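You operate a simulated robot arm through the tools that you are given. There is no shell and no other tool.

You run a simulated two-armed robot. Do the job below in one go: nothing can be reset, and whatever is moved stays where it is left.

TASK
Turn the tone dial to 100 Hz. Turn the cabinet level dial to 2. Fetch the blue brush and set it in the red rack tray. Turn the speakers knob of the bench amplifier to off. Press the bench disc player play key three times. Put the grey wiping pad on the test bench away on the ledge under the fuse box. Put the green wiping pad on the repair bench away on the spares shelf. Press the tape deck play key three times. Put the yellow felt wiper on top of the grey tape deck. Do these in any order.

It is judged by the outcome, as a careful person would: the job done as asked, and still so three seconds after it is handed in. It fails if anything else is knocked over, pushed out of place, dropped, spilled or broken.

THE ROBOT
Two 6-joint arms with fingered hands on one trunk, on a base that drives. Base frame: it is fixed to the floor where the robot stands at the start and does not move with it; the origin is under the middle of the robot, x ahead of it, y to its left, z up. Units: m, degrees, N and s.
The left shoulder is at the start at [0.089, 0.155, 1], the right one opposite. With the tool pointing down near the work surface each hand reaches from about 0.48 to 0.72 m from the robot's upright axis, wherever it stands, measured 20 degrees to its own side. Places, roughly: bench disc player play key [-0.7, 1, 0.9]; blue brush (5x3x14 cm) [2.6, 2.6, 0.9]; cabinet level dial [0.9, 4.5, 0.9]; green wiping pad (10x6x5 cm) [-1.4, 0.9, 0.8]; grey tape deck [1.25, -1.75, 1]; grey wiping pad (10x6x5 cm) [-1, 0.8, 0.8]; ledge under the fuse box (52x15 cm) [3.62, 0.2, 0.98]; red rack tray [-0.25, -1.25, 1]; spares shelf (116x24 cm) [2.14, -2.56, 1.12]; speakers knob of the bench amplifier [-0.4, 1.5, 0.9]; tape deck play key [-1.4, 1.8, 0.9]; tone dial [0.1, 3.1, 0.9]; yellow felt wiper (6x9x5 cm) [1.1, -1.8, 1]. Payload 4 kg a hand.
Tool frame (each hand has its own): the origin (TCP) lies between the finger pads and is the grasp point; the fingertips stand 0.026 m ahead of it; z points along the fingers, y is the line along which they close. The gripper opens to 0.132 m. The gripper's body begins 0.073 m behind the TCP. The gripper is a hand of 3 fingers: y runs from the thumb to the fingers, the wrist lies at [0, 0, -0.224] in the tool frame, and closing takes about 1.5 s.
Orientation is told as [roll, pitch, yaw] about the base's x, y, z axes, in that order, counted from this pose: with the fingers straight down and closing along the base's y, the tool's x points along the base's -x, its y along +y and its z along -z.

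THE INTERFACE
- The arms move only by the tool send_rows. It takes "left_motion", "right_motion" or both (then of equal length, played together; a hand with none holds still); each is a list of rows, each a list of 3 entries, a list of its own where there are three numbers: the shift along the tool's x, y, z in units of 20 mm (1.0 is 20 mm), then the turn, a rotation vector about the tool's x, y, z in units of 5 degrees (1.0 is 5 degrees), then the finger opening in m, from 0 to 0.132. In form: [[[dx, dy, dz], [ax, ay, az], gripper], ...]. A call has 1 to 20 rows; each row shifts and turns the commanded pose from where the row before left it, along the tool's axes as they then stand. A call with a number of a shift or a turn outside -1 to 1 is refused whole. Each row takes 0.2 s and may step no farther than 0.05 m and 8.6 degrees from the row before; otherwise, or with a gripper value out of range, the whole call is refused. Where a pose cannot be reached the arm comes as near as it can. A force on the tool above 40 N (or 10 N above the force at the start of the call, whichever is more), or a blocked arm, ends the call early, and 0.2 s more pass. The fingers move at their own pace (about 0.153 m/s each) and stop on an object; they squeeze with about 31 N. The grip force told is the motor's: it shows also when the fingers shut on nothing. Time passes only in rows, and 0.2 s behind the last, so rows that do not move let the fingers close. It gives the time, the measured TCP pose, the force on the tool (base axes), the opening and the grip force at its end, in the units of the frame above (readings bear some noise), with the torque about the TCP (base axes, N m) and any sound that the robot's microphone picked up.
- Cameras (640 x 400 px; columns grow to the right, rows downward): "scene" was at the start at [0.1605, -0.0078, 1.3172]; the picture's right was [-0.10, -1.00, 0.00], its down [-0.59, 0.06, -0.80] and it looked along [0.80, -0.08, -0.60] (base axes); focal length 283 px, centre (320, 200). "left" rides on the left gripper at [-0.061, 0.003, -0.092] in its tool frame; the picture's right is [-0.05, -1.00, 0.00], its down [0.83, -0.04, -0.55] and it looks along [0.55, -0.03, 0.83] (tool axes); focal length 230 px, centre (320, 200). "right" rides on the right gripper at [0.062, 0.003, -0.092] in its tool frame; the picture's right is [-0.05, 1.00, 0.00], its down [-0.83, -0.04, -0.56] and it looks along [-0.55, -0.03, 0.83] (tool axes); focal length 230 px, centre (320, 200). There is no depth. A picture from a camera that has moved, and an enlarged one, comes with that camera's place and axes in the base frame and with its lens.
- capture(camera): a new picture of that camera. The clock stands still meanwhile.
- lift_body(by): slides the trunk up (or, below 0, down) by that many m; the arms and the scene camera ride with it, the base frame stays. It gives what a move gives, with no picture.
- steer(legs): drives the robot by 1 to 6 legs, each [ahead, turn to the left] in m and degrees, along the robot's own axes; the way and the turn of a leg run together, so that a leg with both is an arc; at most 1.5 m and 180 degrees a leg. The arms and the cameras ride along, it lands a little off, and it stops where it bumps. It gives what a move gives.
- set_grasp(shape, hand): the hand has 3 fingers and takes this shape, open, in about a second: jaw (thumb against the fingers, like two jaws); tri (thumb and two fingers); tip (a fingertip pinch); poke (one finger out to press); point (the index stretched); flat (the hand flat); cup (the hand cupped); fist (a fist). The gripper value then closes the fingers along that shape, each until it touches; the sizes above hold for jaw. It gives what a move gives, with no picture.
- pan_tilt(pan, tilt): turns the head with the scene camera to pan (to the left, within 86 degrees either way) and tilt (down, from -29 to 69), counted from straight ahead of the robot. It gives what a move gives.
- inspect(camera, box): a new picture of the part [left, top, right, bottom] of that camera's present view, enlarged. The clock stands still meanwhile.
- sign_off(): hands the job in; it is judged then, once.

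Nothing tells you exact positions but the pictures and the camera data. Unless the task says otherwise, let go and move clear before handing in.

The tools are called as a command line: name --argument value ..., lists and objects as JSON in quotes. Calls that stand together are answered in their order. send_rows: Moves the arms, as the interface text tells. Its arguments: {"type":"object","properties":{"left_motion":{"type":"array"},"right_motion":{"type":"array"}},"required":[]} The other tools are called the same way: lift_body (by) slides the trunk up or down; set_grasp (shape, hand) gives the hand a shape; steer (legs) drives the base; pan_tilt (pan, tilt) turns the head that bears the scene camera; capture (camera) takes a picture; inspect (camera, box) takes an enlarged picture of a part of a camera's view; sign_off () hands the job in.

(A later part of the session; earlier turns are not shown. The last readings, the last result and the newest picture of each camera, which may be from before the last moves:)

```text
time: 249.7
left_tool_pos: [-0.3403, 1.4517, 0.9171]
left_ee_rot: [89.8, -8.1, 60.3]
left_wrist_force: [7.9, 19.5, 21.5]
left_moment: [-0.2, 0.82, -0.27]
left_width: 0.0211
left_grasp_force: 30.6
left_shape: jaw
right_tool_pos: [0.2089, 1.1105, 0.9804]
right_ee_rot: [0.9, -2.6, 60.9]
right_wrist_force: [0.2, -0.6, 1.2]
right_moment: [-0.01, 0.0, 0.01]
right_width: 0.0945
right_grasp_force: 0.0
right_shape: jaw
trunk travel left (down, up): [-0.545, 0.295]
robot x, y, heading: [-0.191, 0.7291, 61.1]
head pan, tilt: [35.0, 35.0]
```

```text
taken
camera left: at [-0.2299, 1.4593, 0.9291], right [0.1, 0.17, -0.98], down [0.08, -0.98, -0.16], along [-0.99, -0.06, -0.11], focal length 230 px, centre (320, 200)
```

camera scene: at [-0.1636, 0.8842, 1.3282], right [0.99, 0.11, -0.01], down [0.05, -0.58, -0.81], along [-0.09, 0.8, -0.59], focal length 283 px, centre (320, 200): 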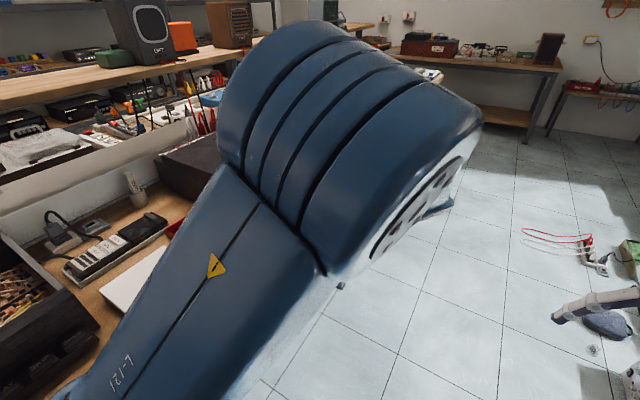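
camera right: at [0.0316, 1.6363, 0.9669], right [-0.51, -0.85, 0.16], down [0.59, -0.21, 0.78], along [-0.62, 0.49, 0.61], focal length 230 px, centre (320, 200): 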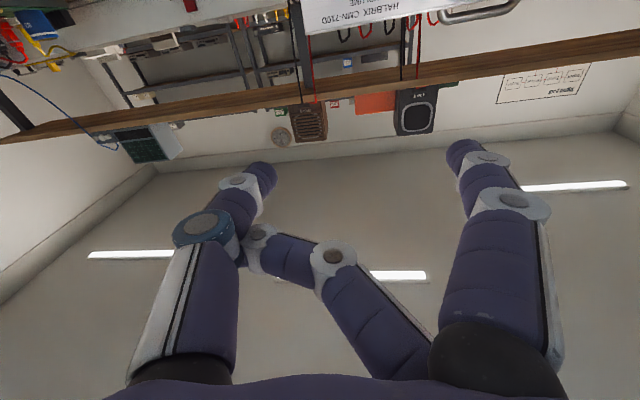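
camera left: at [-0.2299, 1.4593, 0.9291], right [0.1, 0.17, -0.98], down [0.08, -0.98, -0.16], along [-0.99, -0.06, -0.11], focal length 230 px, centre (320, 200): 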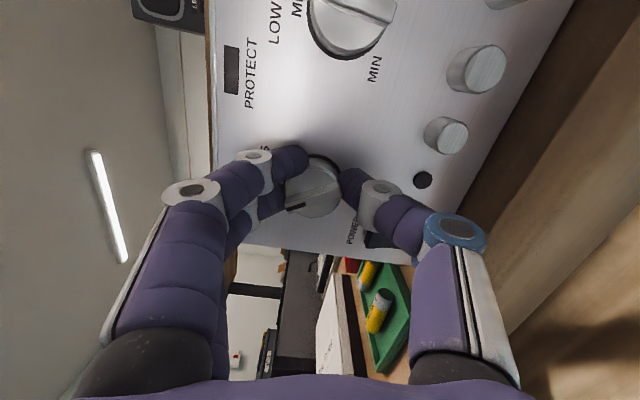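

Pointer appears near -36° (OFF) and resistance is rising. I'll release and back out to check.

send_rows --left_motion '[[[0, 0, 0], [0, 0, -0.5], 0.015], [[0, 0, 0], [0, 0, 0], 0.05], [[0, 0, 0], [0, 0, 0], 0.05], [[0, 0, 0], [0, 0, 0], 0.05], [[0, 0, -0.6], [0, 0, 0], 0.05], [[0, 0, -0.9], [0, 0, 0], 0.05], [[0, 0, -0.9], [0, 0, 0], 0.05], [[0, 0, -0.9], [0, 0, 0], 0.05], [[0, 0, -0.9], [0, 0, 0], 0.05], [[0, 0, -0.9], [0, 0, 0], 0.05], [[0, 0, 0], [0, 0, 0], 0.05]]'

capture --camera "left"

inspect --camera "left" --box '[240, 60, 400, 200]'

```text
time: 252.1
left_tool_pos: [-0.2544, 1.401, 0.9162]
left_ee_rot: [89.6, -10.6, 60.7]
left_wrist_force: [0.0, 0.2, 1.1]
left_moment: [-0.02, 0.0, 0.01]
left_width: 0.0495
left_grasp_force: 0.0
left_shape: jaw
right_tool_pos: [0.2062, 1.1098, 0.9817]
right_ee_rot: [0.7, -2.7, 60.7]
right_wrist_force: [-0.6, 0.1, -0.5]
right_moment: [0.02, -0.03, 0.01]
right_width: 0.0947
right_grasp_force: 0.1
right_shape: jaw
trunk travel left (down, up): [-0.545, 0.295]
robot x, y, heading: [-0.187, 0.7333, 60.9]
head pan, tilt: [35.0, 35.0]
```

```text
taken
camera left: at [-0.1452, 1.4085, 0.9312], right [0.12, 0.2, -0.97], down [0.09, -0.98, -0.19], along [-0.99, -0.06, -0.14], focal length 230 px, centre (320, 200)
```

left: 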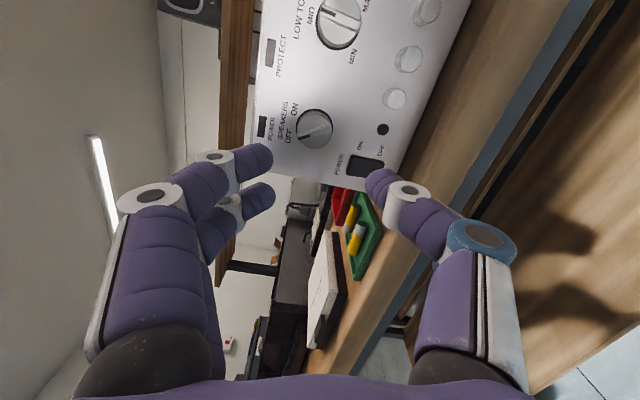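

```text
2.86 times, centred on (320, 130) of left
camera zoom: at [-0.1452, 1.4085, 0.9312], right [0.12, 0.2, -0.97], down [0.09, -0.98, -0.19], along [-0.99, -0.06, -0.14], focal length 657 px, centre (320, 400)
```

zoom: 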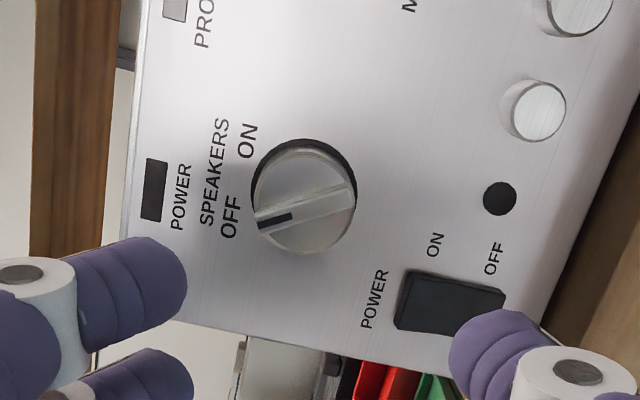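

SPEAKERS now points at OFF (≈ -38°), POWER and others untouched. Now I retract the left hand and roll it back to tool-down.

send_rows --left_motion '[[[0, 0, -0.9], [0, 0, 0.7], 0.1], [[0, 0, -0.9], [0, 0, 0.7], 0.1], [[0, 0, -0.9], [0, 0, 0.7], 0.1], [[0, 0, 0], [0.9, 0, 0], 0.132], [[0, 0, 0], [0.9, 0, 0], 0.132], [[0, 0, 0], [0.9, 0, 0], 0.132], [[0, 0, 0], [0.9, 0, 0], 0.132], [[0, 0, 0], [0.9, 0, 0], 0.132], [[0, 0, 0], [0.9, 0, 0], 0.132], [[0, 0, 0], [0.9, 0, 0], 0.132], [[0, 0, 0], [0.9, 0, 0], 0.132], [[0, 0, 0], [0.9, 0, 0], 0.132], [[0, 0, 0], [0.9, 0, 0], 0.132], [[0, 0, 0], [0.9, 0, 0], 0.132], [[0, 0, 0], [0.9, 0, 0], 0.132], [[0, 0, 0], [0.9, 0, 0], 0.132], [[0, 0, 0], [0.9, 0, 0], 0.132], [[0, 0, 0], [0.9, 0, 0], 0.132], [[0, 0, 0], [0.9, 0, 0], 0.132], [[0, 0, 0], [0.9, 0, 0], 0.132]]'

```text
time: 256.3
left_tool_pos: [-0.2064, 1.3743, 0.9179]
left_ee_rot: [13.0, -0.1, 60.5]
left_wrist_force: [-0.6, -0.2, 0.4]
left_moment: [-0.03, -0.05, -0.01]
left_width: 0.1318
left_grasp_force: 0.0
left_shape: jaw
right_tool_pos: [0.2066, 1.1086, 0.9826]
right_ee_rot: [0.7, -2.7, 60.9]
right_wrist_force: [-0.6, -0.8, -1.3]
right_moment: [-0.03, 0.01, 0.04]
right_width: 0.0945
right_grasp_force: 0.0
right_shape: jaw
trunk travel left (down, up): [-0.545, 0.295]
robot x, y, heading: [-0.186, 0.728, 61.1]
head pan, tilt: [35.0, 35.0]
```

Finishing the leveling and setting both arms in travel posture, then driving along the aisle toward the tone dial end.

send_rows --left_motion '[[[0, -0.8, -0.5], [0.87, 0, 0], 0.132], [[0, -0.8, -0.5], [0.87, 0, 0], 0.132], [[0, -0.8, -0.5], [0.8, 0, 0], 0.132], [[0, -0.8, -0.5], [0, 0, 0], 0.132], [[0, -0.8, -0.5], [0, 0, 0], 0.132], [[0, 0, 0], [0, 0, 0], 0.132]]' --right_motion '[[[-0.5, 0, 0], [0, 0.25, 0], 0.132], [[-0.5, 0, 0], [0, 0.25, 0], 0.132], [[-0.5, 0, 0], [0, 0, 0], 0.132], [[0, 0, 0], [0, 0, 0], 0.132], [[0, 0, 0], [0, 0, 0], 0.132], [[0, 0, 0], [0, 0, 0], 0.132]]'

steer --legs '[[0.8, 0]]'

pan_tilt --pan 15 --tilt 25

capture --camera "scene"

```text
time: 257.7
left_tool_pos: [-0.133, 1.3337, 0.9598]
left_ee_rot: [0.5, -0.1, 60.5]
left_wrist_force: [0.6, -0.1, -0.8]
left_moment: [0.01, 0.01, 0.03]
left_width: 0.1319
left_grasp_force: 0.1
left_shape: jaw
right_tool_pos: [0.2198, 1.1357, 0.9832]
right_ee_rot: [0.7, -0.2, 60.8]
right_wrist_force: [0.6, 0.6, 0.8]
right_moment: [0.0, -0.02, -0.01]
right_width: 0.0946
right_grasp_force: 0.1
right_shape: jaw
trunk travel left (down, up): [-0.545, 0.295]
robot x, y, heading: [-0.1913, 0.73, 61.3]
head pan, tilt: [35.0, 35.0]
```

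```text
time: 262.0
left_tool_pos: [0.2473, 2.0288, 0.9595]
left_ee_rot: [0.5, -0.1, 60.8]
left_wrist_force: [-0.6, 0.1, -0.4]
left_moment: [-0.01, 0.01, -0.02]
left_width: 0.1317
left_grasp_force: 0.1
left_shape: jaw
right_tool_pos: [0.6019, 1.8348, 0.983]
right_ee_rot: [0.8, -0.1, 61.1]
right_wrist_force: [0.0, 0.3, -0.5]
right_moment: [0.01, 0.01, 0.02]
right_width: 0.0949
right_grasp_force: 0.1
right_shape: jaw
trunk travel left (down, up): [-0.545, 0.295]
robot x, y, heading: [0.196, 1.4251, 61.3]
head pan, tilt: [35.0, 35.0]
```

```text
time: 262.8
left_tool_pos: [0.237, 2.0133, 0.9712]
left_ee_rot: [0.4, -1.4, 60.7]
left_wrist_force: [0.7, -0.1, -0.4]
left_moment: [0.02, 0.0, 0.04]
left_width: 0.1319
left_grasp_force: 0.1
left_shape: jaw
right_tool_pos: [0.5921, 1.8168, 0.9931]
right_ee_rot: [0.6, -1.4, 61.1]
right_wrist_force: [0.7, -0.6, -0.1]
right_moment: [0.03, 0.0, 0.01]
right_width: 0.0946
right_grasp_force: 0.0
right_shape: jaw
trunk travel left (down, up): [-0.545, 0.295]
robot x, y, heading: [0.1925, 1.4266, 61.7]
head pan, tilt: [15.0, 25.0]
```

```text
taken
camera scene: at [0.2481, 1.5814, 1.3439], right [0.97, -0.23, 0.0], down [-0.11, -0.42, -0.9], along [0.21, 0.87, -0.44], focal length 283 px, centre (320, 200)
```

scene: 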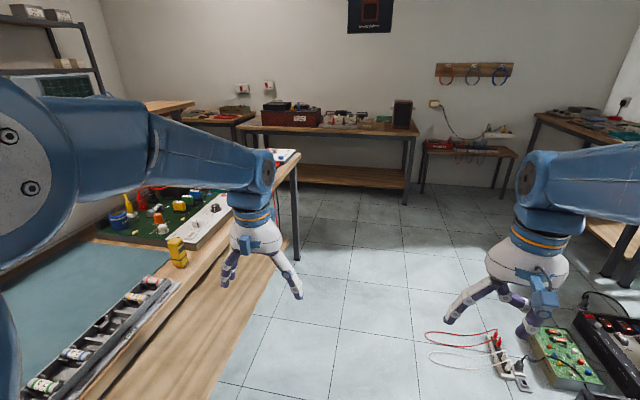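

Driving further along to u≈2.35 and looking at the bench's far end.

steer --legs '[[0.9, 0]]'

pan_tilt --pan 50 --tilt 35

capture --camera "scene"

capture --camera "left"

```text
time: 267.5
left_tool_pos: [0.6695, 2.8027, 0.9696]
left_ee_rot: [0.4, -1.2, 60.6]
left_wrist_force: [0.6, 0.2, 1.0]
left_moment: [-0.04, -0.01, -0.03]
left_width: 0.1318
left_grasp_force: 0.0
left_shape: jaw
right_tool_pos: [1.024, 2.6059, 0.9931]
right_ee_rot: [0.7, -1.1, 61.1]
right_wrist_force: [0.1, 0.0, 0.1]
right_moment: [0.01, 0.04, 0.01]
right_width: 0.095
right_grasp_force: 0.1
right_shape: jaw
trunk travel left (down, up): [-0.545, 0.295]
robot x, y, heading: [0.6209, 2.211, 61.4]
head pan, tilt: [15.0, 25.0]
```

```text
time: 268.5
left_tool_pos: [0.6611, 2.7877, 0.9782]
left_ee_rot: [0.4, -2.1, 60.6]
left_wrist_force: [0.6, 1.0, -0.2]
left_moment: [-0.01, 0.03, -0.02]
left_width: 0.132
left_grasp_force: 0.1
left_shape: jaw
right_tool_pos: [1.0157, 2.5916, 1.0008]
right_ee_rot: [0.8, -2.2, 61.0]
right_wrist_force: [0.7, 0.3, 0.2]
right_moment: [0.0, 0.0, -0.01]
right_width: 0.095
right_grasp_force: 0.1
right_shape: jaw
trunk travel left (down, up): [-0.545, 0.295]
robot x, y, heading: [0.6203, 2.2125, 61.0]
head pan, tilt: [50.0, 35.0]
```

```text
taken
camera scene: at [0.6257, 2.3639, 1.3284], right [0.93, 0.36, -0.02], down [0.2, -0.55, -0.81], along [-0.3, 0.75, -0.58], focal length 283 px, centre (320, 200)
```

scene: 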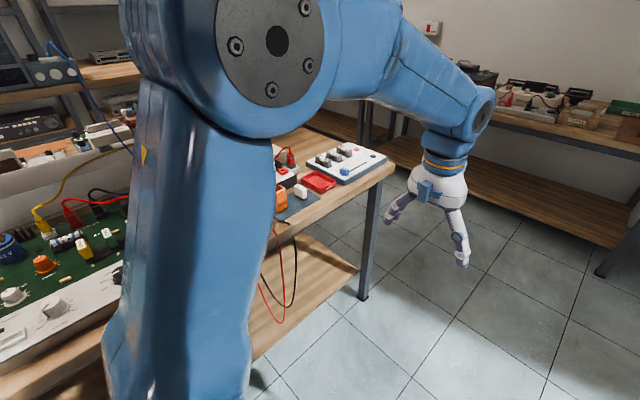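

```text
taken
camera left: at [0.6875, 2.8407, 1.0719], right [0.9, -0.44, -0.01], down [-0.38, -0.76, 0.52], along [-0.24, -0.47, -0.85], focal length 230 px, centre (320, 200)
```

left: 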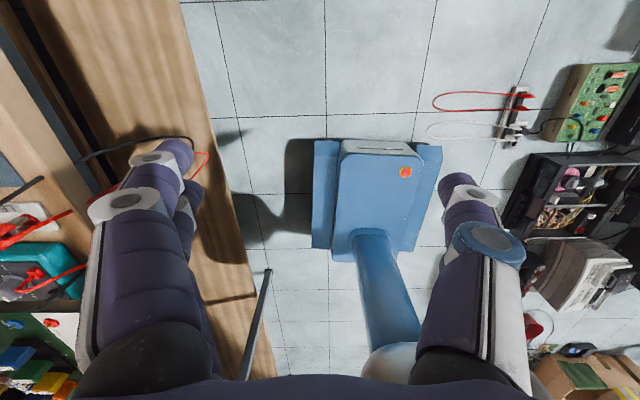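

The left arm hides the spot. I'll raise the trunk and turn left to face the bench end.

lift_body --by 0.2

steer --legs '[[0, 30], [0, 30]]'

pan_tilt --pan 0 --tilt 35

capture --camera "scene"

```text
time: 270.7
left_tool_pos: [0.6605, 2.7875, 1.1779]
left_ee_rot: [0.4, -2.1, 60.7]
left_wrist_force: [0.8, 0.4, 0.9]
left_moment: [-0.01, 0.01, 0.0]
left_width: 0.1321
left_grasp_force: 0.2
left_shape: jaw
right_tool_pos: [1.0156, 2.591, 1.2014]
right_ee_rot: [0.8, -2.2, 60.9]
right_wrist_force: [-0.4, 0.2, -0.1]
right_moment: [0.01, 0.04, -0.03]
right_width: 0.0948
right_grasp_force: 0.0
right_shape: jaw
trunk travel left (down, up): [-0.745, 0.095]
robot x, y, heading: [0.6221, 2.2135, 61.3]
head pan, tilt: [50.0, 35.0]
```

```text
time: 274.2
left_tool_pos: [0.1419, 2.5344, 1.1781]
left_ee_rot: [0.5, -2.2, 120.9]
left_wrist_force: [-0.3, 0.9, 0.3]
left_moment: [-0.02, 0.02, 0.02]
left_width: 0.132
left_grasp_force: 0.1
left_shape: jaw
right_tool_pos: [0.4892, 2.7434, 1.2011]
right_ee_rot: [0.8, -2.2, 121.1]
right_wrist_force: [-0.1, -0.2, -0.1]
right_moment: [0.01, 0.02, 0.0]
right_width: 0.0949
right_grasp_force: 0.0
right_shape: jaw
trunk travel left (down, up): [-0.745, 0.095]
robot x, y, heading: [0.6282, 2.2197, 121.7]
head pan, tilt: [50.0, 35.0]
```

```text
time: 275.4
left_tool_pos: [0.1526, 2.518, 1.1852]
left_ee_rot: [0.5, -3.2, 120.9]
left_wrist_force: [-1.0, -0.6, -0.7]
left_moment: [-0.02, -0.02, -0.05]
left_width: 0.1319
left_grasp_force: 0.1
left_shape: jaw
right_tool_pos: [0.4998, 2.7287, 1.2101]
right_ee_rot: [0.8, -3.1, 121.0]
right_wrist_force: [0.0, 0.5, 0.1]
right_moment: [-0.01, 0.01, 0.01]
right_width: 0.0947
right_grasp_force: 0.1
right_shape: jaw
trunk travel left (down, up): [-0.745, 0.095]
robot x, y, heading: [0.6273, 2.2208, 121.4]
head pan, tilt: [0.0, 35.0]
```

```text
taken
camera scene: at [0.5373, 2.364, 1.5276], right [0.85, 0.52, 0.0], down [0.31, -0.5, -0.81], along [-0.42, 0.69, -0.59], focal length 283 px, centre (320, 200)
```

scene: 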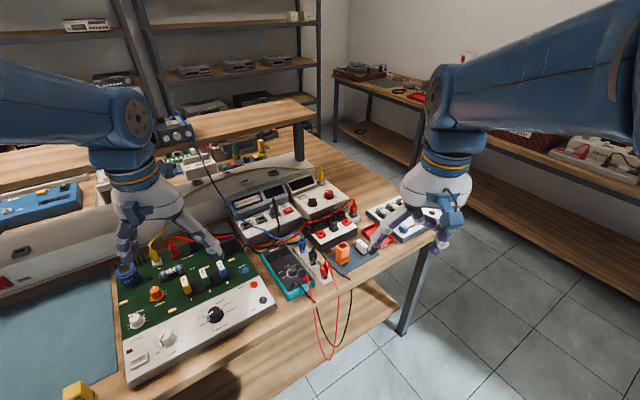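

The tone dial should be near the boxes at the back of the bench end. Zooming.

inspect --camera "scene" --box '[220, 150, 400, 290]'

inspect --camera "scene" --box '[270, 160, 370, 240]'

```text
2.86 times, centred on (310, 220) of scene
camera zoom: at [0.5373, 2.364, 1.5276], right [0.85, 0.52, 0.0], down [0.31, -0.5, -0.81], along [-0.42, 0.69, -0.59], focal length 809 px, centre (349, 143)
```

zoom: 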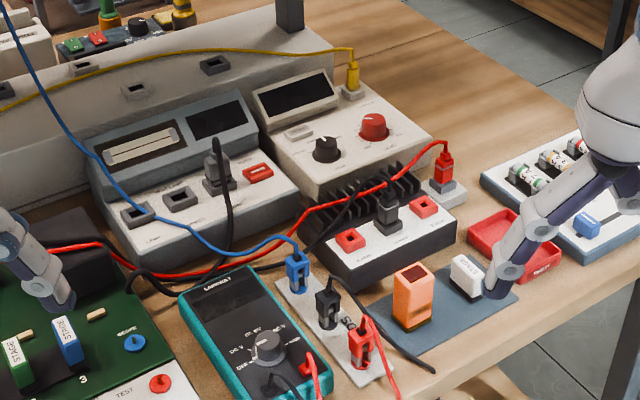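

```text
5.00 times, centred on (320, 200) of scene
camera zoom: at [0.5373, 2.364, 1.5276], right [0.85, 0.52, 0.0], down [0.31, -0.5, -0.81], along [-0.42, 0.69, -0.59], focal length 1416 px, centre (320, 200)
```

zoom: 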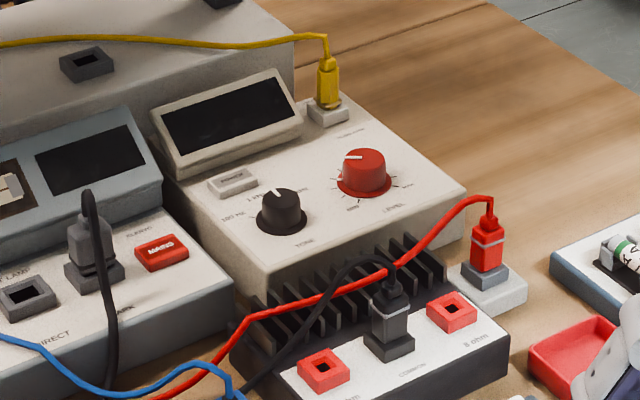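

The TONE dial is the black knob on the beige box's top panel (100 Hz at left, 1 kHz at top…), about (0.07, 3.07). I'll reposition to face the bench with the dial in front of the right hand.

steer --legs '[[0, -27], [0, -27]]'

steer --legs '[[0.35, 0]]'

steer --legs '[[0, 28], [0, 28], [0, 29]]'

capture --camera "scene"

```text
time: 278.7
left_tool_pos: [0.5915, 2.7774, 1.186]
left_ee_rot: [0.4, -3.1, 66.5]
left_wrist_force: [-0.4, -0.1, 1.0]
left_moment: [0.01, 0.01, -0.01]
left_width: 0.1318
left_grasp_force: 0.0
left_shape: jaw
right_tool_pos: [0.9656, 2.6181, 1.2104]
right_ee_rot: [0.7, -3.2, 66.8]
right_wrist_force: [-0.6, -0.5, 0.1]
right_moment: [0.03, 0.02, -0.01]
right_width: 0.0948
right_grasp_force: 0.0
right_shape: jaw
trunk travel left (down, up): [-0.745, 0.095]
robot x, y, heading: [0.6175, 2.2217, 67.4]
head pan, tilt: [0.0, 35.0]
```

```text
time: 281.0
left_tool_pos: [0.717, 3.0798, 1.1837]
left_ee_rot: [0.4, -2.4, 66.6]
left_wrist_force: [-0.9, 0.4, -0.7]
left_moment: [0.02, 0.01, 0.01]
left_width: 0.1322
left_grasp_force: 0.0
left_shape: jaw
right_tool_pos: [1.091, 2.9226, 1.1939]
right_ee_rot: [0.7, -0.7, 66.9]
right_wrist_force: [-0.6, 0.1, -0.2]
right_moment: [-0.03, 0.02, -0.02]
right_width: 0.0945
right_grasp_force: 0.1
right_shape: jaw
trunk travel left (down, up): [-0.745, 0.095]
robot x, y, heading: [0.7564, 2.5458, 67.9]
head pan, tilt: [0.0, 35.0]
```

```text
time: 285.9
left_tool_pos: [0.2299, 2.5463, 1.1745]
left_ee_rot: [0.4, -0.2, 151.8]
left_wrist_force: [-0.3, 0.6, -0.1]
left_moment: [-0.01, -0.02, 0.01]
left_width: 0.1318
left_grasp_force: 0.3
left_shape: jaw
right_tool_pos: [0.4186, 2.9052, 1.1851]
right_ee_rot: [0.9, 1.7, 151.9]
right_wrist_force: [0.4, -0.4, -0.2]
right_moment: [-0.02, 0.01, 0.0]
right_width: 0.0948
right_grasp_force: 0.0
right_shape: jaw
trunk travel left (down, up): [-0.745, 0.095]
robot x, y, heading: [0.7589, 2.55, 152.5]
head pan, tilt: [0.0, 35.0]
```

```text
taken
camera scene: at [0.6103, 2.6315, 1.5279], right [0.46, 0.89, 0.0], down [0.52, -0.27, -0.81], along [-0.72, 0.37, -0.59], focal length 283 px, centre (320, 200)
```

scene: 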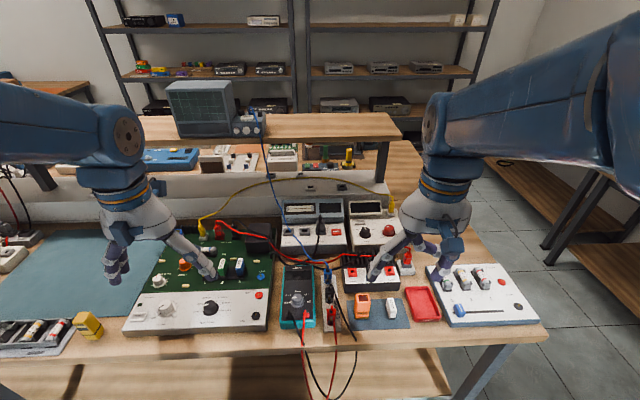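

Facing the bench. Zooming on the tone generator.

inspect --camera "scene" --box '[340, 190, 420, 250]'

capture --camera "right"

```text
6.67 times, centred on (380, 220) of scene
camera zoom: at [0.6103, 2.6315, 1.5279], right [0.46, 0.89, 0.0], down [0.52, -0.27, -0.81], along [-0.72, 0.37, -0.59], focal length 1888 px, centre (-80, 67)
```

zoom: 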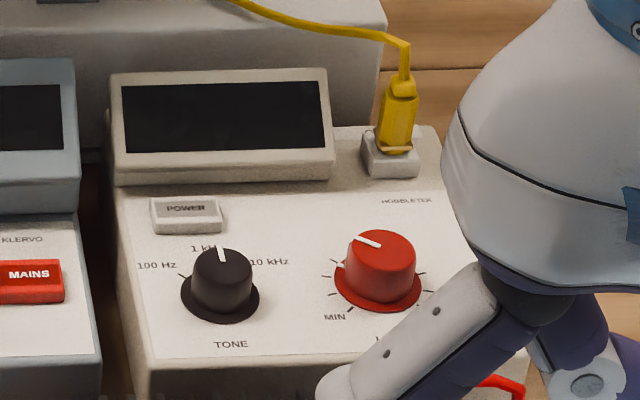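

```text
taken
camera right: at [0.4707, 2.8768, 1.2777], right [-0.52, -0.86, 0.01], down [-0.72, 0.44, 0.53], along [-0.46, 0.26, -0.85], focal length 230 px, centre (320, 200)
```

right: 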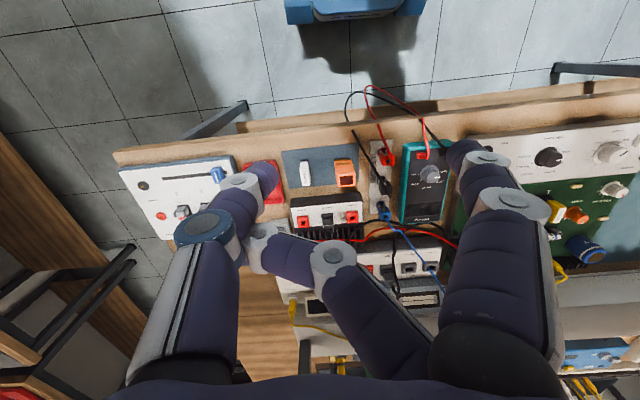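

The TONE knob points at 1 kHz; 100 Hz is ~50° counter-clockwise. It's ~0.87 m ahead, so I'll drive 14 cm closer (bench legs are well inset) and then move the right hand over it.

steer --legs '[[0.14, 0]]'

send_rows --right_motion '[[[0, 0, 0], [0, 0, 0], 0.07], [[0, 0, 0], [0, 0, 0], 0.07], [[0, 0, 0], [0, 0, 0], 0.07], [[0, 0, 0], [0, 0, 0], 0.07]]'

capture --camera "right"

capture --camera "scene"

```text
time: 287.2
left_tool_pos: [0.1383, 2.593, 1.1721]
left_ee_rot: [0.4, 0.6, 151.8]
left_wrist_force: [-0.8, -0.3, 1.2]
left_moment: [-0.03, -0.03, -0.01]
left_width: 0.132
left_grasp_force: 0.1
left_shape: jaw
right_tool_pos: [0.3277, 2.9536, 1.1823]
right_ee_rot: [0.7, 2.7, 151.8]
right_wrist_force: [0.2, 0.0, 1.2]
right_moment: [-0.02, -0.02, 0.01]
right_width: 0.0948
right_grasp_force: 0.1
right_shape: jaw
trunk travel left (down, up): [-0.745, 0.095]
robot x, y, heading: [0.6362, 2.617, 152.6]
head pan, tilt: [0.0, 35.0]
```

```text
time: 288.4
left_tool_pos: [0.1601, 2.582, 1.1234]
left_ee_rot: [0.2, 9.1, 151.6]
left_wrist_force: [1.2, 0.4, 0.0]
left_moment: [-0.01, -0.02, 0.01]
left_width: 0.1319
left_grasp_force: 0.0
left_shape: jaw
right_tool_pos: [0.348, 2.9433, 1.1322]
right_ee_rot: [0.6, 11.4, 151.7]
right_wrist_force: [-0.5, -0.6, -0.2]
right_moment: [-0.01, 0.0, -0.01]
right_width: 0.0254
right_grasp_force: 0.1
right_shape: jaw
trunk travel left (down, up): [-0.745, 0.095]
robot x, y, heading: [0.6363, 2.6175, 152.5]
head pan, tilt: [0.0, 35.0]
stopped in row 4 (right hand): the arm was blocked; the commanded pose is now the measured one
```

```text
taken
camera right: at [0.3853, 2.9221, 1.2337], right [-0.52, -0.85, 0.0], down [-0.79, 0.48, 0.38], along [-0.32, 0.2, -0.93], focal length 230 px, centre (320, 200)
```

right: 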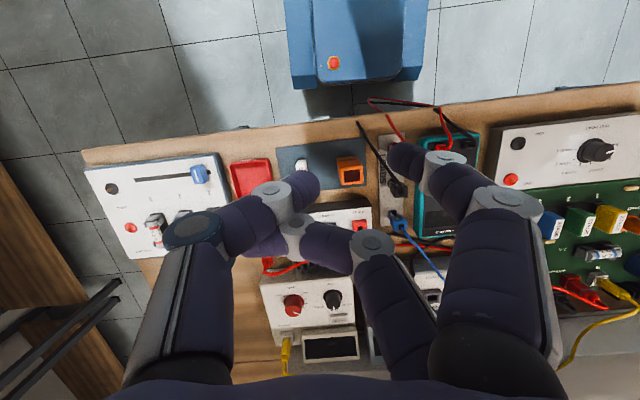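

```text
taken
camera scene: at [0.4822, 2.6955, 1.5274], right [0.45, 0.89, 0.0], down [0.53, -0.27, -0.81], along [-0.72, 0.36, -0.59], focal length 283 px, centre (320, 200)
```

scene: 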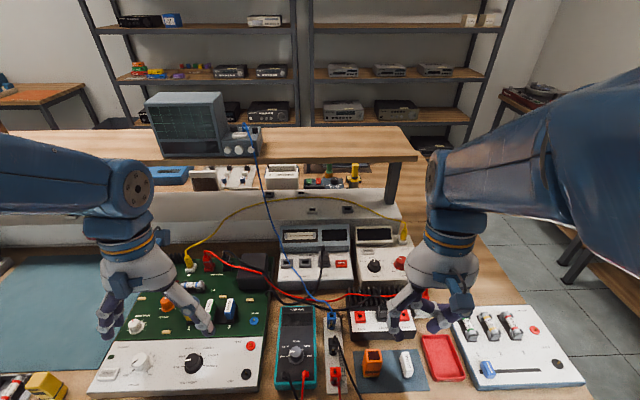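

The arms sagged again (they seem unsteady when held high). Also the right hand's second finger looks trapped from the earlier "point" shape; I'll reset the hand via "flat" then "jaw", and level both hands.

set_grasp --shape "flat" --hand "right"

set_grasp --shape "jaw" --hand "right"

send_rows --right_motion '[[[-0.3, 0, 0], [0, -0.8, 0], 0.132], [[-0.3, 0, 0], [0, -0.8, 0], 0.132], [[-0.3, 0, 0], [0, -0.7, 0], 0.132], [[0, 0, 0], [0, 0, 0], 0.132], [[0, 0, 0], [0, 0, 0], 0.132]]' --left_motion '[[[-0.3, 0, 0], [0, -0.6, 0], 0.132], [[-0.3, 0, 0], [0, -0.6, 0], 0.132], [[-0.3, 0, 0], [0, -0.6, 0], 0.132], [[0, 0, 0], [0, 0, 0], 0.132], [[0, 0, 0], [0, 0, 0], 0.132]]'

capture --camera "right"

```text
time: 289.3
left_tool_pos: [0.1629, 2.5814, 1.1265]
left_ee_rot: [0.3, 8.8, 151.7]
left_wrist_force: [-0.2, -0.6, 0.2]
left_moment: [0.03, 0.0, -0.01]
left_width: 0.132
left_grasp_force: 0.0
left_shape: jaw
right_tool_pos: [0.3501, 2.9432, 1.1338]
right_ee_rot: [0.6, 11.0, 151.7]
right_wrist_force: [0.2, -0.1, -0.1]
right_moment: [0.02, 0.01, -0.01]
right_width: 0.0001
right_grasp_force: 0.1
right_shape: flat
trunk travel left (down, up): [-0.745, 0.095]
robot x, y, heading: [0.6353, 2.6169, 152.6]
head pan, tilt: [0.0, 35.0]
```

```text
time: 290.2
left_tool_pos: [0.1606, 2.5826, 1.1246]
left_ee_rot: [0.3, 8.8, 151.7]
left_wrist_force: [0.6, 0.1, 0.4]
left_moment: [0.01, 0.01, 0.02]
left_width: 0.1321
left_grasp_force: 0.1
left_shape: jaw
right_tool_pos: [0.3506, 2.9442, 1.1328]
right_ee_rot: [0.6, 10.9, 151.7]
right_wrist_force: [0.3, 0.5, -0.4]
right_moment: [0.01, 0.01, 0.0]
right_width: 0.1322
right_grasp_force: 0.1
right_shape: jaw
trunk travel left (down, up): [-0.745, 0.095]
robot x, y, heading: [0.6382, 2.6143, 152.6]
head pan, tilt: [0.0, 35.0]
```

```text
time: 291.4
left_tool_pos: [0.1228, 2.6031, 1.1241]
left_ee_rot: [0.3, -2.7, 151.6]
left_wrist_force: [0.0, -0.1, -1.1]
left_moment: [-0.01, -0.02, 0.03]
left_width: 0.132
left_grasp_force: 0.1
left_shape: jaw
left hand out of reach, approached as far as the arm can: row 1, 2, 3
right_tool_pos: [0.3037, 2.9709, 1.13]
right_ee_rot: [0.6, -2.8, 151.6]
right_wrist_force: [0.0, -0.4, 0.2]
right_moment: [-0.02, 0.02, 0.01]
right_width: 0.1321
right_grasp_force: 0.1
right_shape: jaw
right hand out of reach, approached as far as the arm can: row 1, 2, 3
trunk travel left (down, up): [-0.745, 0.095]
robot x, y, heading: [0.6332, 2.6198, 152.5]
head pan, tilt: [0.0, 35.0]
```

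```text
taken
camera right: at [0.3616, 2.938, 1.2176], right [-0.52, -0.85, 0.01], down [-0.68, 0.43, 0.6], along [-0.51, 0.3, -0.8], focal length 230 px, centre (320, 200)
```

right: 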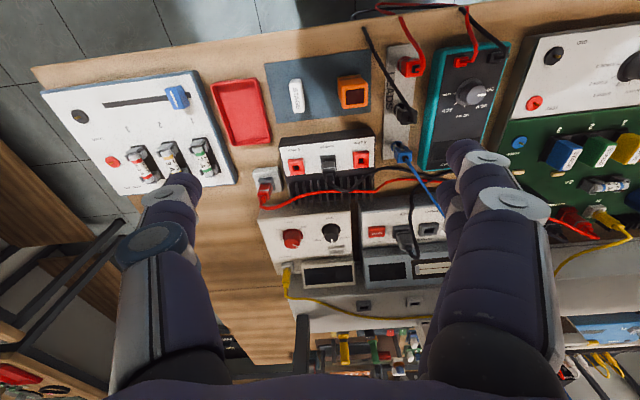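

Right hand is healthy again. Moving it forward above the TONE knob.

send_rows --right_motion '[[[-0.99, 0.03, 0.1], [0, 0.1, 0], 0.09], [[-0.99, 0.03, 0.1], [0, 0.1, 0], 0.09], [[-0.99, 0.03, 0.1], [0, 0.1, 0], 0.09], [[-0.99, 0.03, 0.1], [0, 0.1, 0], 0.09], [[-0.99, 0.03, 0.1], [0, 0.1, 0], 0.09], [[-0.99, 0.03, 0.1], [0, 0, 0], 0.09], [[-0.99, 0.03, 0.2], [0, 0, 0], 0.09], [[-0.99, 0.03, 0.2], [0, 0, 0], 0.09], [[-0.99, 0.03, 0.2], [0, 0, 0], 0.09], [[-0.99, 0.03, 0.2], [0, 0, 0], 0.09], [[-0.99, 0.03, 0.2], [0, 0, 0], 0.09], [[-0.99, 0.03, 0.2], [0, 0, 0], 0.09], [[-0.99, 0.03, 0.2], [0, 0, 0], 0.09], [[0, 0, 0], [0, 0, 0], 0.09]]'

capture --camera "right"

capture --camera "scene"

```text
time: 293.7
left_tool_pos: [0.148, 2.5914, 1.1047]
left_ee_rot: [0.2, 1.1, 151.5]
left_wrist_force: [0.7, -0.2, 0.0]
left_moment: [-0.01, 0.02, 0.02]
left_width: 0.1318
left_grasp_force: 0.1
left_shape: jaw
right_tool_pos: [0.1329, 3.0552, 1.1401]
right_ee_rot: [0.6, -3.8, 151.5]
right_wrist_force: [0.1, -0.3, 0.3]
right_moment: [0.04, 0.02, 0.02]
right_width: 0.0904
right_grasp_force: 0.1
right_shape: jaw
trunk travel left (down, up): [-0.745, 0.095]
robot x, y, heading: [0.6344, 2.6161, 152.4]
head pan, tilt: [0.0, 35.0]
stopped in row 11 (right hand): the arm was blocked; the commanded pose is now the measured one
```

```text
taken
camera right: at [0.1916, 3.0212, 1.2266], right [-0.52, -0.85, 0.01], down [-0.67, 0.42, 0.61], along [-0.52, 0.31, -0.79], focal length 230 px, centre (320, 200)
```

right: 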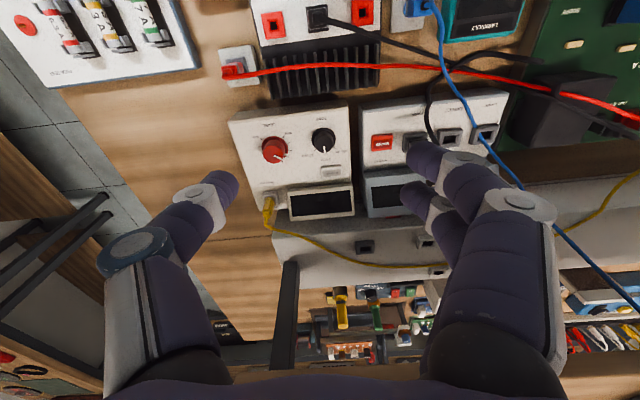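

```text
taken
camera scene: at [0.486, 2.695, 1.528], right [0.46, 0.89, 0.0], down [0.52, -0.27, -0.81], along [-0.72, 0.37, -0.59], focal length 283 px, centre (320, 200)
```

scene: 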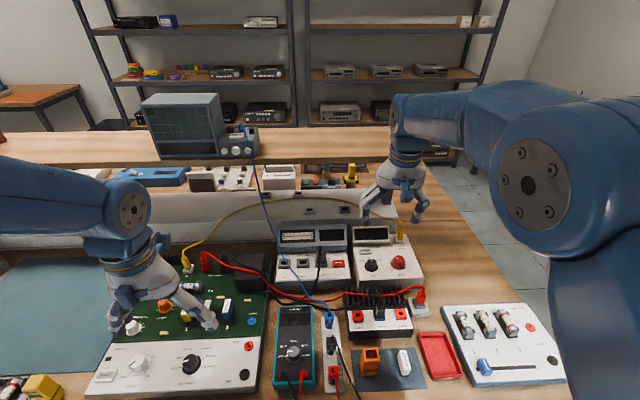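

Good, nearly over the knob. Going down and forward in small steps.

send_rows --right_motion '[[[-0.45, 0, 0.7], [0, 0, 0], 0.09], [[-0.45, 0, 0.7], [0, 0, 0], 0.09], [[-0.45, 0, 0.7], [0, 0, 0], 0.09], [[-0.45, 0, 0.7], [0, 0, 0], 0.09], [[-0.45, 0, 0.7], [0, 0, 0], 0.09], [[-0.45, 0, 0.7], [0, 0, 0], 0.09], [[-0.45, 0, 0.7], [0, 0, 0], 0.09], [[0, 0, 0], [0, 0, 0], 0.09]]'

capture --camera "right"

```text
time: 294.1
left_tool_pos: [0.1738, 2.5794, 1.0863]
left_ee_rot: [0.1, 4.6, 151.5]
left_wrist_force: [0.0, -0.2, -0.2]
left_moment: [0.03, 0.0, -0.01]
left_width: 0.132
left_grasp_force: 0.1
left_shape: jaw
right_tool_pos: [0.1463, 3.049, 1.1446]
right_ee_rot: [0.5, -4.6, 151.4]
right_wrist_force: [0.6, 0.4, -0.6]
right_moment: [0.04, -0.02, 0.01]
right_width: 0.0902
right_grasp_force: 0.1
right_shape: jaw
trunk travel left (down, up): [-0.745, 0.095]
robot x, y, heading: [0.6327, 2.6175, 152.5]
head pan, tilt: [0.0, 35.0]
stopped in row 1 (right hand): the arm was blocked; the commanded pose is now the measured one
```

```text
taken
camera right: at [0.2064, 3.014, 1.2313], right [-0.52, -0.85, 0.01], down [-0.66, 0.42, 0.62], along [-0.53, 0.31, -0.78], focal length 230 px, centre (320, 200)
```

right: 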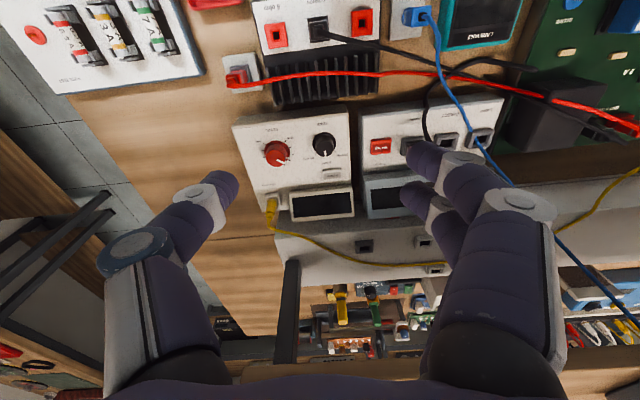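

The left arm is folded too close again; I'll extend it first to a comfortable pose.

send_rows --left_motion '[[[-0.6, 0, 0.2], [0, -0.3, 0], 0.132], [[-0.6, 0, 0.2], [0, -0.3, 0], 0.132], [[-0.6, 0, 0.2], [0, -0.3, 0], 0.132], [[-0.6, 0, 0.2], [0, 0, 0], 0.132], [[-0.6, 0, 0.2], [0, 0, 0], 0.132], [[-0.6, 0, 0.2], [0, 0, 0], 0.132], [[-0.6, 0, 0.2], [0, 0, 0], 0.132], [[-0.6, 0, 0.2], [0, 0, 0], 0.132], [[-0.6, 0, 0.2], [0, 0, 0], 0.132], [[-0.6, 0, 0.2], [0, 0, 0], 0.132], [[-0.6, 0, 0], [0, 0, 0], 0.132], [[-0.6, 0, 0], [0, 0, 0], 0.132], [[-0.6, 0, 0], [0, 0, 0], 0.132], [[0, 0, 0], [0, 0, 0], 0.132]]'

```text
time: 297.1
left_tool_pos: [0.0219, 2.6612, 1.0793]
left_ee_rot: [0.2, -4.6, 151.4]
left_wrist_force: [-0.4, -0.3, -0.3]
left_moment: [0.0, 0.0, -0.03]
left_width: 0.1324
left_grasp_force: 0.0
left_shape: jaw
left hand out of reach, approached as far as the arm can: row 1
right_tool_pos: [0.144, 3.0489, 1.1439]
right_ee_rot: [0.5, -4.6, 151.4]
right_wrist_force: [0.0, 1.0, -0.7]
right_moment: [0.02, 0.02, -0.01]
right_width: 0.0903
right_grasp_force: 0.0
right_shape: jaw
trunk travel left (down, up): [-0.745, 0.095]
robot x, y, heading: [0.6347, 2.6168, 152.5]
head pan, tilt: [0.0, 35.0]
```

Left arm is fine now. Retrying the right hand's descent over the knob.

send_rows --right_motion '[[[-0.3, 0, 0.5], [0, 0, 0], 0.09], [[-0.4, 0, 0.6], [0, 0, 0], 0.09], [[-0.45, 0, 0.7], [0, 0, 0], 0.09], [[-0.45, 0, 0.7], [0, 0, 0], 0.09], [[-0.45, 0, 0.7], [0, 0, 0], 0.09], [[-0.45, 0, 0.7], [0, 0, 0], 0.09], [[-0.45, 0, 0.7], [0, 0, 0], 0.09], [[-0.4, 0, 0.7], [0, 0, 0], 0.09], [[0, 0, 0], [0, 0, 0], 0.09]]'

capture --camera "right"

```text
time: 298.0
left_tool_pos: [0.0404, 2.6513, 1.0901]
left_ee_rot: [0.1, -5.8, 151.6]
left_wrist_force: [0.4, -0.7, 0.6]
left_moment: [0.05, 0.03, 0.01]
left_width: 0.132
left_grasp_force: 0.1
left_shape: jaw
right_tool_pos: [0.1382, 3.053, 1.1213]
right_ee_rot: [0.5, -5.7, 151.3]
right_wrist_force: [0.4, -0.5, 0.4]
right_moment: [0.0, 0.02, 0.02]
right_width: 0.0901
right_grasp_force: 0.1
right_shape: jaw
trunk travel left (down, up): [-0.745, 0.095]
robot x, y, heading: [0.6358, 2.6193, 152.4]
head pan, tilt: [0.0, 35.0]
stopped in row 4 (right hand): the arm was blocked; the commanded pose is now the measured one
```

```text
taken
camera right: at [0.2001, 3.0176, 1.2051], right [-0.52, -0.85, 0.01], down [-0.65, 0.41, 0.64], along [-0.55, 0.32, -0.77], focal length 230 px, centre (320, 200)
```

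right: 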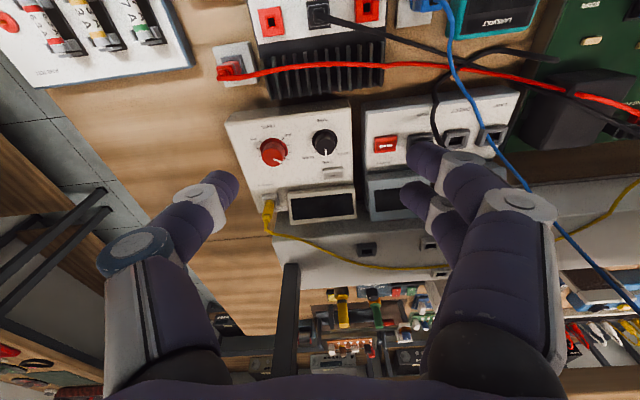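

I'll lower the trunk by 8 cm instead, which brings the hand down into its comfortable zone, and then move forward.

lift_body --by -0.1

send_rows --right_motion '[[[-0.3, 0, 0.1], [0, 0, 0], 0.09], [[-0.4, 0, 0.1], [0, 0, 0], 0.09], [[-0.5, 0, 0.1], [0, 0, 0], 0.09], [[-0.5, 0, 0.1], [0, 0, 0], 0.09], [[-0.5, 0, 0.1], [0, 0, 0], 0.09], [[-0.5, 0, 0.1], [0, 0, 0], 0.09], [[-0.4, 0, 0.1], [0, 0, 0], 0.09], [[0, 0, 0], [0, 0, 0], 0.09], [[0, 0, 0], [0, 0, 0], 0.09]]'

capture --camera "right"

```text
time: 299.3
left_tool_pos: [0.0386, 2.6517, 0.9883]
left_ee_rot: [0.2, -5.5, 151.5]
left_wrist_force: [0.4, -0.5, 0.0]
left_moment: [-0.04, -0.01, -0.03]
left_width: 0.1316
left_grasp_force: 0.0
left_shape: jaw
right_tool_pos: [0.1358, 3.0537, 1.0185]
right_ee_rot: [0.5, -5.6, 151.5]
right_wrist_force: [0.2, -0.3, -0.3]
right_moment: [-0.02, 0.01, -0.02]
right_width: 0.09
right_grasp_force: 0.0
right_shape: jaw
trunk travel left (down, up): [-0.645, 0.195]
robot x, y, heading: [0.6372, 2.6162, 152.3]
head pan, tilt: [0.0, 35.0]
```

```text
time: 300.4
left_tool_pos: [0.0565, 2.6411, 1.0015]
left_ee_rot: [0.3, -6.7, 151.4]
left_wrist_force: [-0.9, -0.9, -0.5]
left_moment: [0.02, 0.03, -0.01]
left_width: 0.1322
left_grasp_force: 0.1
left_shape: jaw
right_tool_pos: [0.1176, 3.0644, 1.0293]
right_ee_rot: [0.5, -6.9, 151.4]
right_wrist_force: [-0.1, -0.5, -0.1]
right_moment: [0.03, 0.05, -0.05]
right_width: 0.0899
right_grasp_force: 0.2
right_shape: jaw
trunk travel left (down, up): [-0.645, 0.195]
robot x, y, heading: [0.635, 2.6179, 152.6]
head pan, tilt: [0.0, 35.0]
stopped in row 5 (right hand): the arm was blocked; the commanded pose is now the measured one
```

```text
taken
camera right: at [0.1814, 3.0278, 1.1118], right [-0.52, -0.85, 0.02], down [-0.64, 0.41, 0.65], along [-0.56, 0.33, -0.76], focal length 230 px, centre (320, 200)
```

right: 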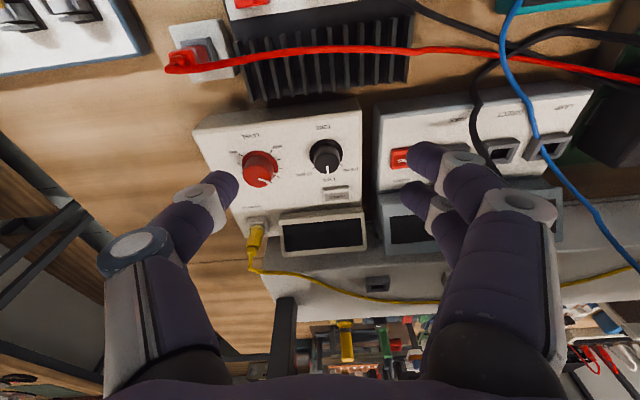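

I think the arm holds with a constant offset from its command and trips "blocked" when lag adds up. I'll use much smaller steps.

send_rows --right_motion '[[[-0.2, 0, 0.15], [0, 0, 0], 0.09], [[-0.2, 0, 0.15], [0, 0, 0], 0.09], [[-0.2, 0, 0.15], [0, 0, 0], 0.09], [[-0.2, 0, 0.15], [0, 0, 0], 0.09], [[-0.2, 0, 0.15], [0, 0, 0], 0.09], [[-0.2, 0, 0.15], [0, 0, 0], 0.09], [[-0.2, 0, 0.15], [0, 0, 0], 0.09], [[-0.2, 0, 0.15], [0, 0, 0], 0.09], [[-0.2, 0, 0.15], [0, 0, 0], 0.09], [[-0.2, 0, 0.15], [0, 0, 0], 0.09], [[0, 0, 0], [0, 0, 0], 0.09]]'

```text
time: 301.1
left_tool_pos: [0.0735, 2.6355, 1.0099]
left_ee_rot: [0.2, -8.1, 151.3]
left_wrist_force: [-0.9, -0.6, 0.1]
left_moment: [0.01, 0.03, 0.01]
left_width: 0.1322
left_grasp_force: 0.0
left_shape: jaw
right_tool_pos: [0.1264, 3.06, 1.0366]
right_ee_rot: [0.6, -8.0, 151.2]
right_wrist_force: [0.2, -0.3, 0.4]
right_moment: [0.04, 0.02, -0.01]
right_width: 0.09
right_grasp_force: 0.1
right_shape: jaw
trunk travel left (down, up): [-0.645, 0.195]
robot x, y, heading: [0.6358, 2.6149, 152.5]
head pan, tilt: [0.0, 35.0]
stopped in row 3 (right hand): the arm was blocked; the commanded pose is now the measured one
```

send_rows --right_motion '[[[0, 0, 0], [0, 0, 0], 0.09], [[0, 0, 0], [0, 0, 0], 0.09]]'

send_rows --right_motion '[[[0, 0, 0], [0, 0, 0], 0.09], [[0, 0, 0], [0, 0, 0], 0.09], [[0, 0, 0], [0, 0, 0], 0.09], [[0, 0, 0], [0, 0, 0], 0.09]]'

capture --camera "left"

```text
time: 301.7
left_tool_pos: [0.0714, 2.6348, 1.0087]
left_ee_rot: [0.2, -7.7, 151.4]
left_wrist_force: [0.1, -0.7, 0.1]
left_moment: [0.03, 0.01, 0.01]
left_width: 0.1323
left_grasp_force: 0.1
left_shape: jaw
right_tool_pos: [0.1246, 3.0618, 1.0349]
right_ee_rot: [0.6, -7.9, 151.2]
right_wrist_force: [-0.5, 0.8, 0.0]
right_moment: [0.01, 0.0, 0.01]
right_width: 0.09
right_grasp_force: 0.0
right_shape: jaw
trunk travel left (down, up): [-0.645, 0.195]
robot x, y, heading: [0.6357, 2.6187, 152.5]
head pan, tilt: [0.0, 35.0]
```

```text
time: 302.7
left_tool_pos: [0.0695, 2.6366, 1.0073]
left_ee_rot: [0.1, -7.6, 151.4]
left_wrist_force: [-0.1, -0.5, 0.6]
left_moment: [-0.03, 0.02, -0.01]
left_width: 0.1319
left_grasp_force: 0.1
left_shape: jaw
right_tool_pos: [0.1216, 3.0639, 1.0328]
right_ee_rot: [0.5, -7.7, 151.2]
right_wrist_force: [-0.4, -0.8, 0.1]
right_moment: [0.01, 0.0, 0.02]
right_width: 0.0898
right_grasp_force: 0.0
right_shape: jaw
trunk travel left (down, up): [-0.645, 0.195]
robot x, y, heading: [0.634, 2.6161, 152.6]
head pan, tilt: [0.0, 35.0]
```

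```text
taken
camera left: at [0.0254, 2.6578, 1.1059], right [0.43, 0.9, 0.0], down [0.81, -0.39, 0.44], along [0.4, -0.19, -0.9], focal length 230 px, centre (320, 200)
```

left: 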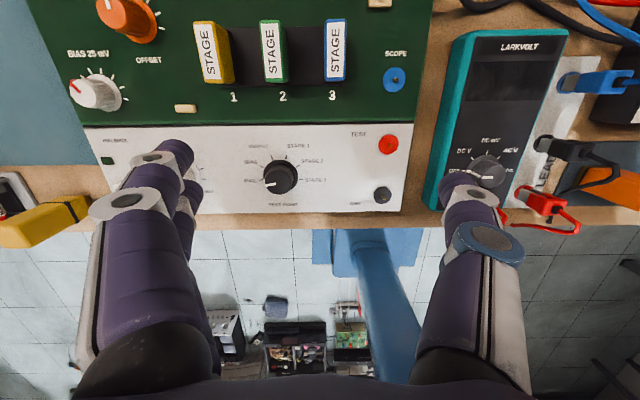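

capture --camera "scene"

```text
taken
camera scene: at [0.4875, 2.6946, 1.4279], right [0.46, 0.89, 0.0], down [0.52, -0.27, -0.81], along [-0.72, 0.37, -0.59], focal length 283 px, centre (320, 200)
```

scene: 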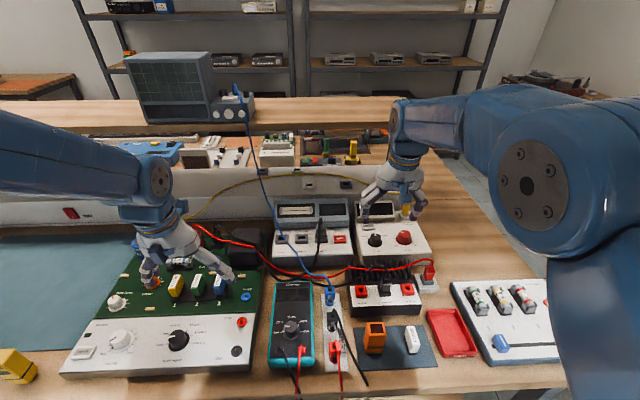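

send_rows --right_motion '[[[0, 0, 0.2], [0, 0, 0], 0.09], [[0, 0, 0.2], [0, 0, 0], 0.09], [[0, 0, 0.2], [0, 0, 0], 0.09], [[0, 0, 0.2], [0, 0, 0], 0.09], [[0, 0, 0.2], [0, 0, 0], 0.09], [[0, 0, 0], [0, 0, 0], 0.09]]'

send_rows --right_motion '[[[-0.3, 0, 0], [0, 0, 0], 0.09], [[-0.3, 0, 0], [0, 0, 0], 0.09], [[-0.3, 0, 0], [0, 0, 0], 0.09], [[-0.3, 0, 0], [0, 0, 0], 0.09], [[0, 0, 0], [0, 0, 0], 0.09]]'

```text
time: 304.1
left_tool_pos: [0.069, 2.6365, 1.0068]
left_ee_rot: [0.2, -7.6, 151.5]
left_wrist_force: [0.7, 0.8, -0.2]
left_moment: [-0.01, 0.02, 0.0]
left_width: 0.1318
left_grasp_force: 0.1
left_shape: jaw
right_tool_pos: [0.1181, 3.0646, 1.0126]
right_ee_rot: [0.5, -7.8, 151.2]
right_wrist_force: [-0.3, -0.4, 0.2]
right_moment: [-0.02, 0.0, -0.03]
right_width: 0.09
right_grasp_force: 0.1
right_shape: jaw
trunk travel left (down, up): [-0.645, 0.195]
robot x, y, heading: [0.6378, 2.6173, 152.4]
head pan, tilt: [0.0, 35.0]
```

```text
time: 305.2
left_tool_pos: [0.0901, 2.627, 1.0183]
left_ee_rot: [0.1, -8.9, 151.5]
left_wrist_force: [-0.2, -0.5, 0.3]
left_moment: [0.03, 0.01, 0.02]
left_width: 0.132
left_grasp_force: 0.0
left_shape: jaw
right_tool_pos: [0.1165, 3.0681, 1.0326]
right_ee_rot: [0.4, -9.0, 151.1]
right_wrist_force: [0.4, 0.6, -0.2]
right_moment: [0.04, 0.06, -0.02]
right_width: 0.0903
right_grasp_force: 0.0
right_shape: jaw
trunk travel left (down, up): [-0.645, 0.195]
robot x, y, heading: [0.6378, 2.6151, 152.8]
head pan, tilt: [0.0, 35.0]
stopped in row 5 (right hand): the arm was blocked; the commanded pose is now the measured one
```

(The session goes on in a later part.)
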